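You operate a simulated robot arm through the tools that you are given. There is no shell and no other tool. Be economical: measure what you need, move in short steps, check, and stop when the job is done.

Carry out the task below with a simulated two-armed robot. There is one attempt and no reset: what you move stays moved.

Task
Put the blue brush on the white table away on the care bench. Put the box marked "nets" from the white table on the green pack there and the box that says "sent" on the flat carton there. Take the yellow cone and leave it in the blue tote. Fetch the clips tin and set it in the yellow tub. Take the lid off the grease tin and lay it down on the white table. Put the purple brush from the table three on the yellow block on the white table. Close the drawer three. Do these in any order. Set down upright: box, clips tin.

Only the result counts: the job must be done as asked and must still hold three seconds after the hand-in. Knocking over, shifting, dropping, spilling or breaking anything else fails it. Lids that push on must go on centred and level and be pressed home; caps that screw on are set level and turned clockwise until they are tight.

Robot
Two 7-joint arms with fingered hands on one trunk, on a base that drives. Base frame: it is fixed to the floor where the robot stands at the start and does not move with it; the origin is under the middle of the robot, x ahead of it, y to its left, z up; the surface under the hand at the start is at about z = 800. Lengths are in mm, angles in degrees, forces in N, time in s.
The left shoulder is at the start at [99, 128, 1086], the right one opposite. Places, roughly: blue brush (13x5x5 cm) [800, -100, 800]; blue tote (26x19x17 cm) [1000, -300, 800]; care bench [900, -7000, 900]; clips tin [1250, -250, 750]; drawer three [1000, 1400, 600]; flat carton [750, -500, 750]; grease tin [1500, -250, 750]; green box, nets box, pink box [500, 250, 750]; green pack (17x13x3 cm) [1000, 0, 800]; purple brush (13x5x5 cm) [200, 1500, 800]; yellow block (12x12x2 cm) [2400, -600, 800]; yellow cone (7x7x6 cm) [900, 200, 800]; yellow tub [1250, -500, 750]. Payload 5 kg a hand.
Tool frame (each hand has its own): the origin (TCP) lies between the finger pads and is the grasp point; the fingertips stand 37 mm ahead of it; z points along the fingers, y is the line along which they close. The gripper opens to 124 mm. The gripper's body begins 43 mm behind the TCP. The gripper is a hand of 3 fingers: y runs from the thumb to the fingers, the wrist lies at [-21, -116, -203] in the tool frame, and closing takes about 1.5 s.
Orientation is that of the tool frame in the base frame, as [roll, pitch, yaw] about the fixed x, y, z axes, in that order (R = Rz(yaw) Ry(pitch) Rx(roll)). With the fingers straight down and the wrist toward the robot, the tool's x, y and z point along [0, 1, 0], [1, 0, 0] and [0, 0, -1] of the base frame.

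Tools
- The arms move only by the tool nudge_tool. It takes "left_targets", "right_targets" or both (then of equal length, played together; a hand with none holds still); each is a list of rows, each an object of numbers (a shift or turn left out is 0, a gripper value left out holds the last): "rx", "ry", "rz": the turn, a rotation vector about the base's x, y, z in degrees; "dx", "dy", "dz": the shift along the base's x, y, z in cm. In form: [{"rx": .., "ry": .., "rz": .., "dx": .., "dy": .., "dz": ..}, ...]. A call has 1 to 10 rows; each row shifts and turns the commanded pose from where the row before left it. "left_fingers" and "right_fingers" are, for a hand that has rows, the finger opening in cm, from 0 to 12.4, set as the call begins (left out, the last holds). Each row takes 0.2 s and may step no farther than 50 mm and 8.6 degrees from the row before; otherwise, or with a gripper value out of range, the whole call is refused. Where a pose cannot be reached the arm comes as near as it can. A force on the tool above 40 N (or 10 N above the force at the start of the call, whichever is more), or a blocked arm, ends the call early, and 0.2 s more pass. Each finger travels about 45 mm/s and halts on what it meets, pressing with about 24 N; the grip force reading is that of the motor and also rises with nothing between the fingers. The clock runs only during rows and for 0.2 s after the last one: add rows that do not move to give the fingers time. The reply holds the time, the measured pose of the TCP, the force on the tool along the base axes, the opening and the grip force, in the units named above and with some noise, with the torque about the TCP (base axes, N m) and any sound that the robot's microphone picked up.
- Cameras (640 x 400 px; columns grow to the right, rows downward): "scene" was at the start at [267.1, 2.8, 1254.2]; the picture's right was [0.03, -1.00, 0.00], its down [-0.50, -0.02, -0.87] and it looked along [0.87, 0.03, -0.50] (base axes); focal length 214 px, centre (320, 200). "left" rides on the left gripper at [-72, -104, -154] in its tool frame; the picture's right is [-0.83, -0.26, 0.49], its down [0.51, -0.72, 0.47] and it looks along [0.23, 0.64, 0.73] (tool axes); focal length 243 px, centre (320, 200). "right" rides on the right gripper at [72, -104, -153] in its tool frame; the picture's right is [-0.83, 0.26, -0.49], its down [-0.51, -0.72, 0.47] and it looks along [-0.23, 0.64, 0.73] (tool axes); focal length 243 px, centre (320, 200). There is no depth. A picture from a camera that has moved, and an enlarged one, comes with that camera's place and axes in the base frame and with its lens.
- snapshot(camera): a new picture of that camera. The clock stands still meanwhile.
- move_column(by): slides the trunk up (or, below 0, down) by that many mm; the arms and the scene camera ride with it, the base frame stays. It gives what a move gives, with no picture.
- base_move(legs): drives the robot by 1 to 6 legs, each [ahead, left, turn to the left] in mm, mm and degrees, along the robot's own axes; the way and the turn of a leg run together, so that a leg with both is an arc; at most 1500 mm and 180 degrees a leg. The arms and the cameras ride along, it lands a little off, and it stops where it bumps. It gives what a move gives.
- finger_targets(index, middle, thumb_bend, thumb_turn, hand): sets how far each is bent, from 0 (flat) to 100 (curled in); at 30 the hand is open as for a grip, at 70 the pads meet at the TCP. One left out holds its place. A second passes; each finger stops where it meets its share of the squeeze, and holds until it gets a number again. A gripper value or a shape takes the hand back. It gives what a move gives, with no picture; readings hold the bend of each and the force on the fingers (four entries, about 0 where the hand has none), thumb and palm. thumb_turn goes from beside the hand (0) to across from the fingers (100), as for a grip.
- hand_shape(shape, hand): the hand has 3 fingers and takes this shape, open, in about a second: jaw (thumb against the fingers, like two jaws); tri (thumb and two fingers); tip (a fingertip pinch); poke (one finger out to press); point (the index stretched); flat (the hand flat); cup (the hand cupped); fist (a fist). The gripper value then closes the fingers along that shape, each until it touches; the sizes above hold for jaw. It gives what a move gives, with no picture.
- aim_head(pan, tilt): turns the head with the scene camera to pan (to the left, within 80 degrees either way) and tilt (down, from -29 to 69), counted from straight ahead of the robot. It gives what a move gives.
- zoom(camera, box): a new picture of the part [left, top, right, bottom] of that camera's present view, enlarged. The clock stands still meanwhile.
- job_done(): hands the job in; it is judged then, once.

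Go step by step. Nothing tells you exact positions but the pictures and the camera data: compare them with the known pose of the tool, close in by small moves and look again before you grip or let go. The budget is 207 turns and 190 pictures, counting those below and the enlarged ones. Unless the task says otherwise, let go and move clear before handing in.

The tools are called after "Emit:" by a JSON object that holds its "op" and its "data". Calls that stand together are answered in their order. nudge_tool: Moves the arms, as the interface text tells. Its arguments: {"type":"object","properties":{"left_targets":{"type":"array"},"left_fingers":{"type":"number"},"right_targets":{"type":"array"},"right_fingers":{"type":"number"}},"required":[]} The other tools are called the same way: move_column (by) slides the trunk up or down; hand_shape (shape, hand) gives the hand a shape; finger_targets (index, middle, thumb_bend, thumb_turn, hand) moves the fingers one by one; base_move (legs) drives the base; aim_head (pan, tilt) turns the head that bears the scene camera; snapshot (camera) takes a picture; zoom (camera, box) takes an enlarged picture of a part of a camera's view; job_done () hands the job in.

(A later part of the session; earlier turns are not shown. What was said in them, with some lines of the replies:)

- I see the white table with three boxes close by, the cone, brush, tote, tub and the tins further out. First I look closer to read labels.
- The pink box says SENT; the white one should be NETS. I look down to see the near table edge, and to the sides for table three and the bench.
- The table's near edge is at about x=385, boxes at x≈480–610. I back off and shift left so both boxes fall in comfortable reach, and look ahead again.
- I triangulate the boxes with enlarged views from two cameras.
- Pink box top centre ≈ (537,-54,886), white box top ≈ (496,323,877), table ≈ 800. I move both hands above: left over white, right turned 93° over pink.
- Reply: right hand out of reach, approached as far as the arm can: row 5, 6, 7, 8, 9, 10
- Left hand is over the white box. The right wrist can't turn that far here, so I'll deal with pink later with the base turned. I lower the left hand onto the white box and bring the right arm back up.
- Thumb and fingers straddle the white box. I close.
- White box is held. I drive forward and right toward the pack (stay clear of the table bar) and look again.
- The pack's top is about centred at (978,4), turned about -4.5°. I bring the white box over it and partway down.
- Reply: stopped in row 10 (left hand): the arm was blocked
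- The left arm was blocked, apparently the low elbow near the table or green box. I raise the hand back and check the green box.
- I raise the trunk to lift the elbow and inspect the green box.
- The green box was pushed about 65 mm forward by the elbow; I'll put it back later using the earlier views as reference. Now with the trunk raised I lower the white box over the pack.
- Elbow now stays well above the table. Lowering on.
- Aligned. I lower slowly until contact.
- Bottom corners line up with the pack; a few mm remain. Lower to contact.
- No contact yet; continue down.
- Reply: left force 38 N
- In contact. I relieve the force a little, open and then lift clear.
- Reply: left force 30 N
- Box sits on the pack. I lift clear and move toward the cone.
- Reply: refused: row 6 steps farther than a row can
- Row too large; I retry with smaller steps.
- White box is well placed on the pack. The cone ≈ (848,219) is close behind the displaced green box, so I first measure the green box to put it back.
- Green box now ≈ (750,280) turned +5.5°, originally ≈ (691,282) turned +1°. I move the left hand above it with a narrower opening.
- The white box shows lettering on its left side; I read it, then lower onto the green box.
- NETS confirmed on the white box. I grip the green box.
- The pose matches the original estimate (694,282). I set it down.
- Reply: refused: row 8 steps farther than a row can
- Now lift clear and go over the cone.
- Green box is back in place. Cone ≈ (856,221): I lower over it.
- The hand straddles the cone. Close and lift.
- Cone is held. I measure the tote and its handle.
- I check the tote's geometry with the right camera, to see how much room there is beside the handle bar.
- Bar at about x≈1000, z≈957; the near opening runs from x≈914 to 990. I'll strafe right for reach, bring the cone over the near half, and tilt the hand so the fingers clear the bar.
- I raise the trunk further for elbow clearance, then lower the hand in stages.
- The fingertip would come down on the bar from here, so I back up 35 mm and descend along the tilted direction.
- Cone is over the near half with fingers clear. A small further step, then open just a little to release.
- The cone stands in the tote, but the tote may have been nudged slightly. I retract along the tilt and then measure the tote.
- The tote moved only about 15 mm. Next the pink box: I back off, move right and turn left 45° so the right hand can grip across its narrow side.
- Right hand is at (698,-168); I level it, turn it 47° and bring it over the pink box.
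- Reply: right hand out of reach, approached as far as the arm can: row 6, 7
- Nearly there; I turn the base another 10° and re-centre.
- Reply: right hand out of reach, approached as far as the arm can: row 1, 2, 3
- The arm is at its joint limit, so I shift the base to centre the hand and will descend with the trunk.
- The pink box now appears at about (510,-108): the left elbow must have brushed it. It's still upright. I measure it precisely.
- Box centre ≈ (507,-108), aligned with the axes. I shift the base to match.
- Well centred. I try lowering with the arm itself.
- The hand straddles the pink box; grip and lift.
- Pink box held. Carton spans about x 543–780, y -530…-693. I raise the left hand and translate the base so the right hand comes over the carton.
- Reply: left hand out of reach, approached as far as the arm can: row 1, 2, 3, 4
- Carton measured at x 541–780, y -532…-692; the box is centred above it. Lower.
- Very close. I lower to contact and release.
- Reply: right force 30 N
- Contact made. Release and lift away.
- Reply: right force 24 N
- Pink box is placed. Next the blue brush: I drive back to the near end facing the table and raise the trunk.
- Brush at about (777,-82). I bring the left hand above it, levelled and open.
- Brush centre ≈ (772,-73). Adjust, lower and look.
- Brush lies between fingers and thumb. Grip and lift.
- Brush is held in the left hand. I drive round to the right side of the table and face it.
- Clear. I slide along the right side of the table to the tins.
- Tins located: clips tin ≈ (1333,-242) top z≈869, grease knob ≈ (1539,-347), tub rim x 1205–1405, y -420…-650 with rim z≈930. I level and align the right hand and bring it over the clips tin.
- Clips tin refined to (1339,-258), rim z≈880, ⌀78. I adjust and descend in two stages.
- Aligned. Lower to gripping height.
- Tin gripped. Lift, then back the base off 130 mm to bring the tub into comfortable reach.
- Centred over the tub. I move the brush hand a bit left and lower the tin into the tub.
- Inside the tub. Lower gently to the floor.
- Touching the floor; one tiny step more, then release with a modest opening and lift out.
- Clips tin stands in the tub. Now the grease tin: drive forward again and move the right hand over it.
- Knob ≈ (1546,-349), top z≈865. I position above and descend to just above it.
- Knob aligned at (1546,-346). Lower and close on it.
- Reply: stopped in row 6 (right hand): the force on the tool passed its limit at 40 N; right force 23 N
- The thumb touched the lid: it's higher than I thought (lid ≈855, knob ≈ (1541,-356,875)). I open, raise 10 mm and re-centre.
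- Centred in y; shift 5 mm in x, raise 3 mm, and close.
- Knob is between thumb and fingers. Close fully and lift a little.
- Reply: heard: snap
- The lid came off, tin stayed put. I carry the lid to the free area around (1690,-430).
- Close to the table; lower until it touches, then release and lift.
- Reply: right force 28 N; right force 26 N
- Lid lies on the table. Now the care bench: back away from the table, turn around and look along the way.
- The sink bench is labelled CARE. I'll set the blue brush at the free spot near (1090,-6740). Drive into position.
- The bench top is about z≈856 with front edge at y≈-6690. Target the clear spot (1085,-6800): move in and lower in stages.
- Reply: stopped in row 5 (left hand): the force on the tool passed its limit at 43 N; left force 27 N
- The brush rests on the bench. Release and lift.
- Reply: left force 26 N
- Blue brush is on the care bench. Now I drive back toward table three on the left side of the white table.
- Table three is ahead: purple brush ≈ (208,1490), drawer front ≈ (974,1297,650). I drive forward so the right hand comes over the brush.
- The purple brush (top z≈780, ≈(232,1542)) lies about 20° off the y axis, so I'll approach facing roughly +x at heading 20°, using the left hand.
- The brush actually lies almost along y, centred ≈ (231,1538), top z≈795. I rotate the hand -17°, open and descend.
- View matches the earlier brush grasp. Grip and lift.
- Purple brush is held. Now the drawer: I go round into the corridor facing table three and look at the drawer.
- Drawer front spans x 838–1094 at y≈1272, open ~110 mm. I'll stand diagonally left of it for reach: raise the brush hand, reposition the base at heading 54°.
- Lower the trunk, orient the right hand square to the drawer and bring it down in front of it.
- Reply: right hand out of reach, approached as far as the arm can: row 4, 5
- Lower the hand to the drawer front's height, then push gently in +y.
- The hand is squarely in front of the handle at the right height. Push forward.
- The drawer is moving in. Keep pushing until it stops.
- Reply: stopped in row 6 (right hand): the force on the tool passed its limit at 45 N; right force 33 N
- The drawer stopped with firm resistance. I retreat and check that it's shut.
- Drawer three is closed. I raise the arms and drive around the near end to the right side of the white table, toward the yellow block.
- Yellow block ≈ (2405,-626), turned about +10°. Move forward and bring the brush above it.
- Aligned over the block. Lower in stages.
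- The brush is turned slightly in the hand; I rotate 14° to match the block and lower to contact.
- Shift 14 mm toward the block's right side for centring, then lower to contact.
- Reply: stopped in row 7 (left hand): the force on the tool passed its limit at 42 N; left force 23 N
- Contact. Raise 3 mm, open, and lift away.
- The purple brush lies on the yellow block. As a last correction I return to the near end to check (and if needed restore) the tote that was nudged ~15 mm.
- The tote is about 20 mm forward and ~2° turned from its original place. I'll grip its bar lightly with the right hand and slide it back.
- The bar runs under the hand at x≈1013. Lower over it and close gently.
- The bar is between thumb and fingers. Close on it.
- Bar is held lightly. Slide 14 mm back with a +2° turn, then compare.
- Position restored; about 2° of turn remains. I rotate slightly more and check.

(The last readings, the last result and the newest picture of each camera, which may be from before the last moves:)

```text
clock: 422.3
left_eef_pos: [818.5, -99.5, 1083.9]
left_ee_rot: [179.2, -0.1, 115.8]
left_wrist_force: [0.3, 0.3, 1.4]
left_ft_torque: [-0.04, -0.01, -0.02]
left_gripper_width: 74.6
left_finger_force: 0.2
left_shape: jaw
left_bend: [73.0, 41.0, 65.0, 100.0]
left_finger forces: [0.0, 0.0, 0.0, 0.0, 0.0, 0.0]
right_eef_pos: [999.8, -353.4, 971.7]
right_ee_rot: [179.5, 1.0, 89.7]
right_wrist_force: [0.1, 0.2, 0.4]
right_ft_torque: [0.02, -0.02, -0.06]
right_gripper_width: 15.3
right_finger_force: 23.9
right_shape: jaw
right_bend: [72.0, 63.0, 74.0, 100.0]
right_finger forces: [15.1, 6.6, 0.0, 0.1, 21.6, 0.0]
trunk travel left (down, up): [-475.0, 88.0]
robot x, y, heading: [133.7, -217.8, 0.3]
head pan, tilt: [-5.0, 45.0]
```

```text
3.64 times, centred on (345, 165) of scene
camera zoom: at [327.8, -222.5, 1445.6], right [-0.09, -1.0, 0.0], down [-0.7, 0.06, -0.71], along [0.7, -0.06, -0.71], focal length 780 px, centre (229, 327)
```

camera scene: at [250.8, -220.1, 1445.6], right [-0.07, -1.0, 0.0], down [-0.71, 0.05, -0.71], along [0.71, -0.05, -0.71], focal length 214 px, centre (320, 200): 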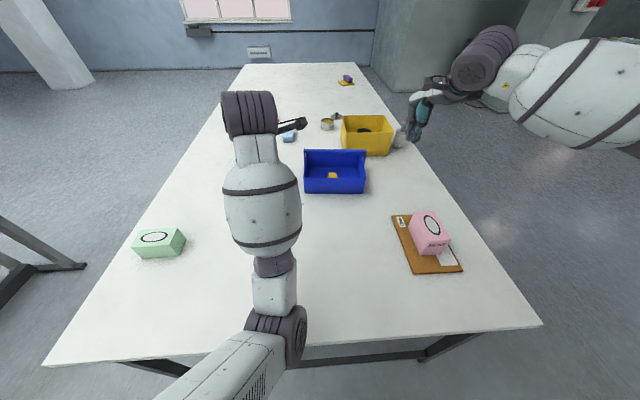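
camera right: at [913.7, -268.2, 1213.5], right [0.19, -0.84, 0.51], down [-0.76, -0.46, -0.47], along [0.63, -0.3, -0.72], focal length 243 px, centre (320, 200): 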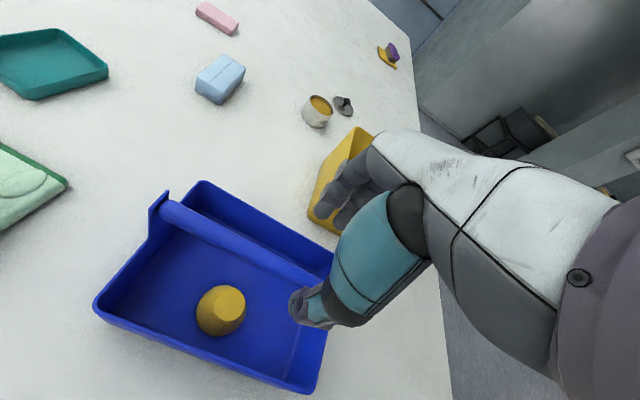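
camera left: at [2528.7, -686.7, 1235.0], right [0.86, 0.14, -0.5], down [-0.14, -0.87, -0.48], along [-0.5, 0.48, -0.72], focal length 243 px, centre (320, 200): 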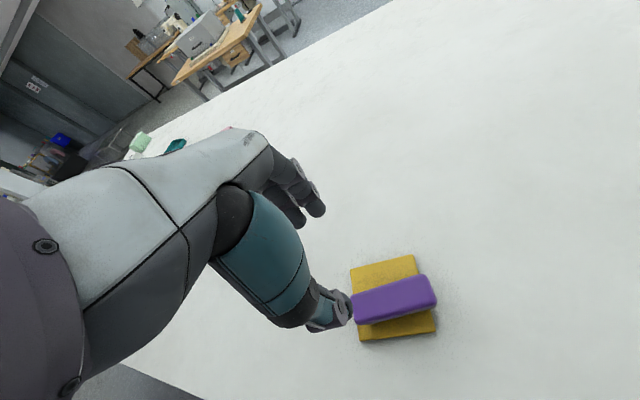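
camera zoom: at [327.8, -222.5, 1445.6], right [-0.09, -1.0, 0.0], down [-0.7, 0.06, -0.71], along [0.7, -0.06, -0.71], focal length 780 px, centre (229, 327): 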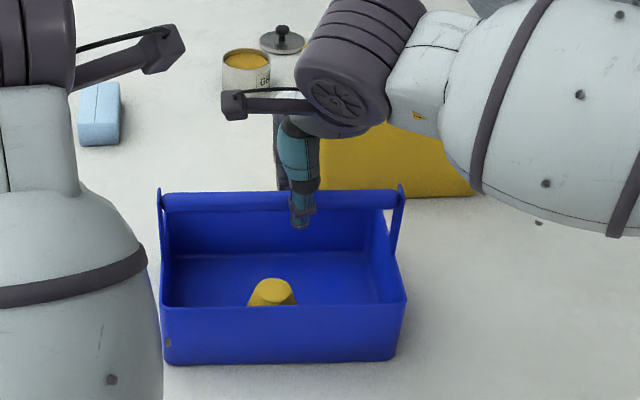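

Good, within a few millimetres. Release the bar, lift straight up, and take a final look.

Emit:
{"op": "nudge_tool", "data": {"right_fingers": 7, "right_targets": [{}, {}, {}, {}, {}]}}

Emit:
{"op": "nudge_tool", "data": {"right_targets": [{"dz": 2}, {"dz": 4}, {"dz": 5}, {"dz": 5}, {"dz": 3}]}}

Emit:
{"op": "base_move", "data": {"legs": [[-350, 0, 0]]}}

Emit:
{"op": "aim_head", "data": {"pan": 0, "tilt": 35}}

Emit:
{"op": "snapshot", "data": {"camera": "scene"}}

```text
clock: 423.5
left_eef_pos: [818.1, -99.2, 1084.8]
left_ee_rot: [179.3, 0.0, 116.0]
left_wrist_force: [0.1, 0.2, -1.2]
left_ft_torque: [0.01, -0.02, 0.0]
left_gripper_width: 74.6
left_finger_force: 0.1
left_shape: jaw
left_bend: [73.0, 41.0, 65.0, 100.0]
left_finger forces: [0.0, 0.1, 0.0, 0.0, 0.0, 0.0]
right_eef_pos: [998.7, -353.0, 971.4]
right_ee_rot: [179.5, 0.9, 89.7]
right_wrist_force: [0.4, -0.5, -0.4]
right_ft_torque: [-0.01, 0.0, -0.04]
right_gripper_width: 69.6
right_finger_force: 0.1
right_shape: jaw
right_bend: [74.0, 42.0, 67.0, 100.0]
right_finger forces: [0.0, 0.1, 0.1, 0.0, 0.0, 0.0]
trunk travel left (down, up): [-475.0, 88.0]
robot x, y, heading: [129.8, -215.7, 0.0]
head pan, tilt: [-5.0, 45.0]
```

```text
clock: 424.7
left_eef_pos: [819.4, -99.4, 1085.0]
left_ee_rot: [179.2, 0.1, 115.9]
left_wrist_force: [-0.1, 0.4, 0.1]
left_ft_torque: [-0.02, -0.01, 0.02]
left_gripper_width: 74.7
left_finger_force: 0.0
left_shape: jaw
left_bend: [73.0, 41.0, 65.0, 100.0]
left_finger forces: [0.0, 0.0, 0.0, 0.1, 0.1, 0.0]
right_eef_pos: [998.2, -354.4, 1162.6]
right_ee_rot: [179.5, 1.1, 89.8]
right_wrist_force: [0.2, 0.4, -0.3]
right_ft_torque: [0.01, 0.0, -0.01]
right_gripper_width: 69.7
right_finger_force: 0.1
right_shape: jaw
right_bend: [74.0, 42.0, 67.0, 100.0]
right_finger forces: [0.0, 0.0, 0.1, 0.0, 0.1, 0.0]
trunk travel left (down, up): [-475.0, 88.0]
robot x, y, heading: [131.4, -217.5, 0.0]
head pan, tilt: [-5.0, 45.0]
```

```text
clock: 426.9
left_eef_pos: [469.6, -99.3, 1083.3]
left_ee_rot: [179.2, -0.2, 116.0]
left_wrist_force: [0.8, -0.4, 0.0]
left_ft_torque: [-0.03, 0.02, 0.01]
left_gripper_width: 74.6
left_finger_force: 0.0
left_shape: jaw
left_bend: [73.0, 41.0, 65.0, 100.0]
left_finger forces: [0.1, 0.0, 0.0, 0.1, 0.1, 0.0]
right_eef_pos: [651.3, -353.8, 1161.8]
right_ee_rot: [179.5, 1.0, 89.7]
right_wrist_force: [0.3, 0.2, 0.0]
right_ft_torque: [0.02, 0.02, -0.03]
right_gripper_width: 69.8
right_finger_force: 0.1
right_shape: jaw
right_bend: [74.0, 42.0, 67.0, 100.0]
right_finger forces: [0.0, 0.1, 0.0, 0.0, 0.0, 0.0]
trunk travel left (down, up): [-475.0, 88.0]
robot x, y, heading: [-213.9, -217.7, 0.2]
head pan, tilt: [-5.0, 45.0]
```

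```text
clock: 427.7
left_eef_pos: [469.1, -99.7, 1084.0]
left_ee_rot: [179.1, 0.0, 116.1]
left_wrist_force: [0.5, -0.2, -0.4]
left_ft_torque: [-0.01, -0.05, 0.0]
left_gripper_width: 74.9
left_finger_force: 0.1
left_shape: jaw
left_bend: [73.0, 41.0, 65.0, 100.0]
left_finger forces: [0.1, 0.0, 0.0, 0.0, 0.1, 0.0]
right_eef_pos: [649.3, -353.8, 1163.4]
right_ee_rot: [179.5, 1.0, 89.8]
right_wrist_force: [-0.6, 0.3, 1.1]
right_ft_torque: [0.02, -0.05, 0.02]
right_gripper_width: 69.7
right_finger_force: 0.1
right_shape: jaw
right_bend: [74.0, 42.0, 67.0, 100.0]
right_finger forces: [0.0, 0.0, 0.0, 0.1, 0.0, 0.0]
trunk travel left (down, up): [-475.0, 88.0]
robot x, y, heading: [-220.5, -215.3, 0.2]
head pan, tilt: [0.0, 35.0]
```

```text
14 pictures are left
camera scene: at [-15.5, -215.9, 1460.6], right [0.0, -1.0, 0.0], down [-0.57, 0.0, -0.82], along [0.82, 0.0, -0.57], focal length 214 px, centre (320, 200)
```

scene: 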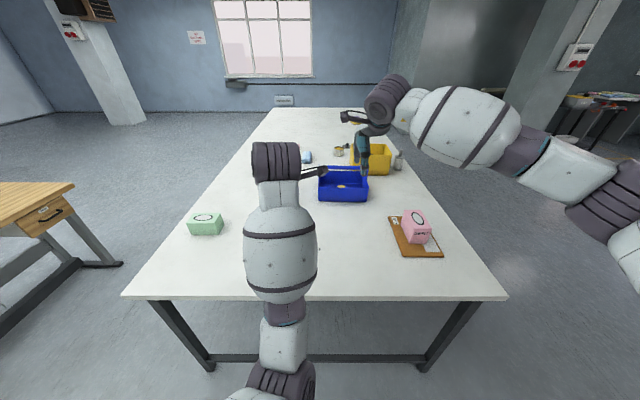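

Everything looks in place; one check of the white box on the pack, hidden behind the left arm here.

Emit:
{"op": "snapshot", "data": {"camera": "left"}}

Emit:
{"op": "zoom", "data": {"camera": "scene", "box": [300, 110, 460, 270]}}

```text
13 pictures are left
camera left: at [405.0, -211.6, 1235.1], right [0.13, -0.86, -0.5], down [-0.86, 0.14, -0.48], along [0.48, 0.49, -0.72], focal length 243 px, centre (320, 200)
```

left: 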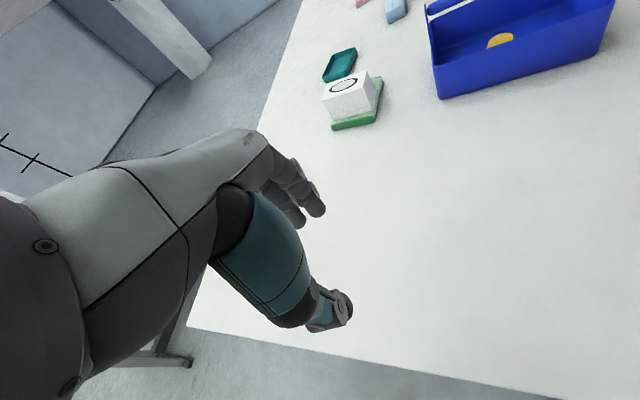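

```text
2.50 times, centred on (380, 190) of scene
camera zoom: at [-15.5, -215.9, 1460.6], right [0.0, -1.0, 0.0], down [-0.57, 0.0, -0.82], along [0.82, 0.0, -0.57], focal length 536 px, centre (170, 225)
```

zoom: 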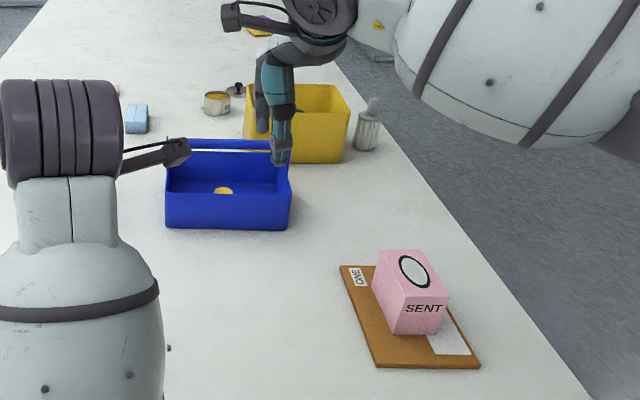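

All items are where they should be, both hands are empty and clear, so I hand in.

Emit:
{"op": "job_done", "data": {}}

```text
The job is handed in.
```

I did all eight parts of the job and handed it in, with both hands empty and clear. Both boxes and the clips tin stand upright. Along the way my arms bumped three things:

- **Green box:** my left elbow pushed it about 6 cm. I put it back within a few millimetres of where it stood, judging by the camera.
- **Blue tote:** it slid about 2 cm while I put the cone in. I moved it back to within a few millimetres, also by camera.
- **Pink "sent" box:** my elbow brushed it before I picked it up. It stayed upright and is now on the flat carton.
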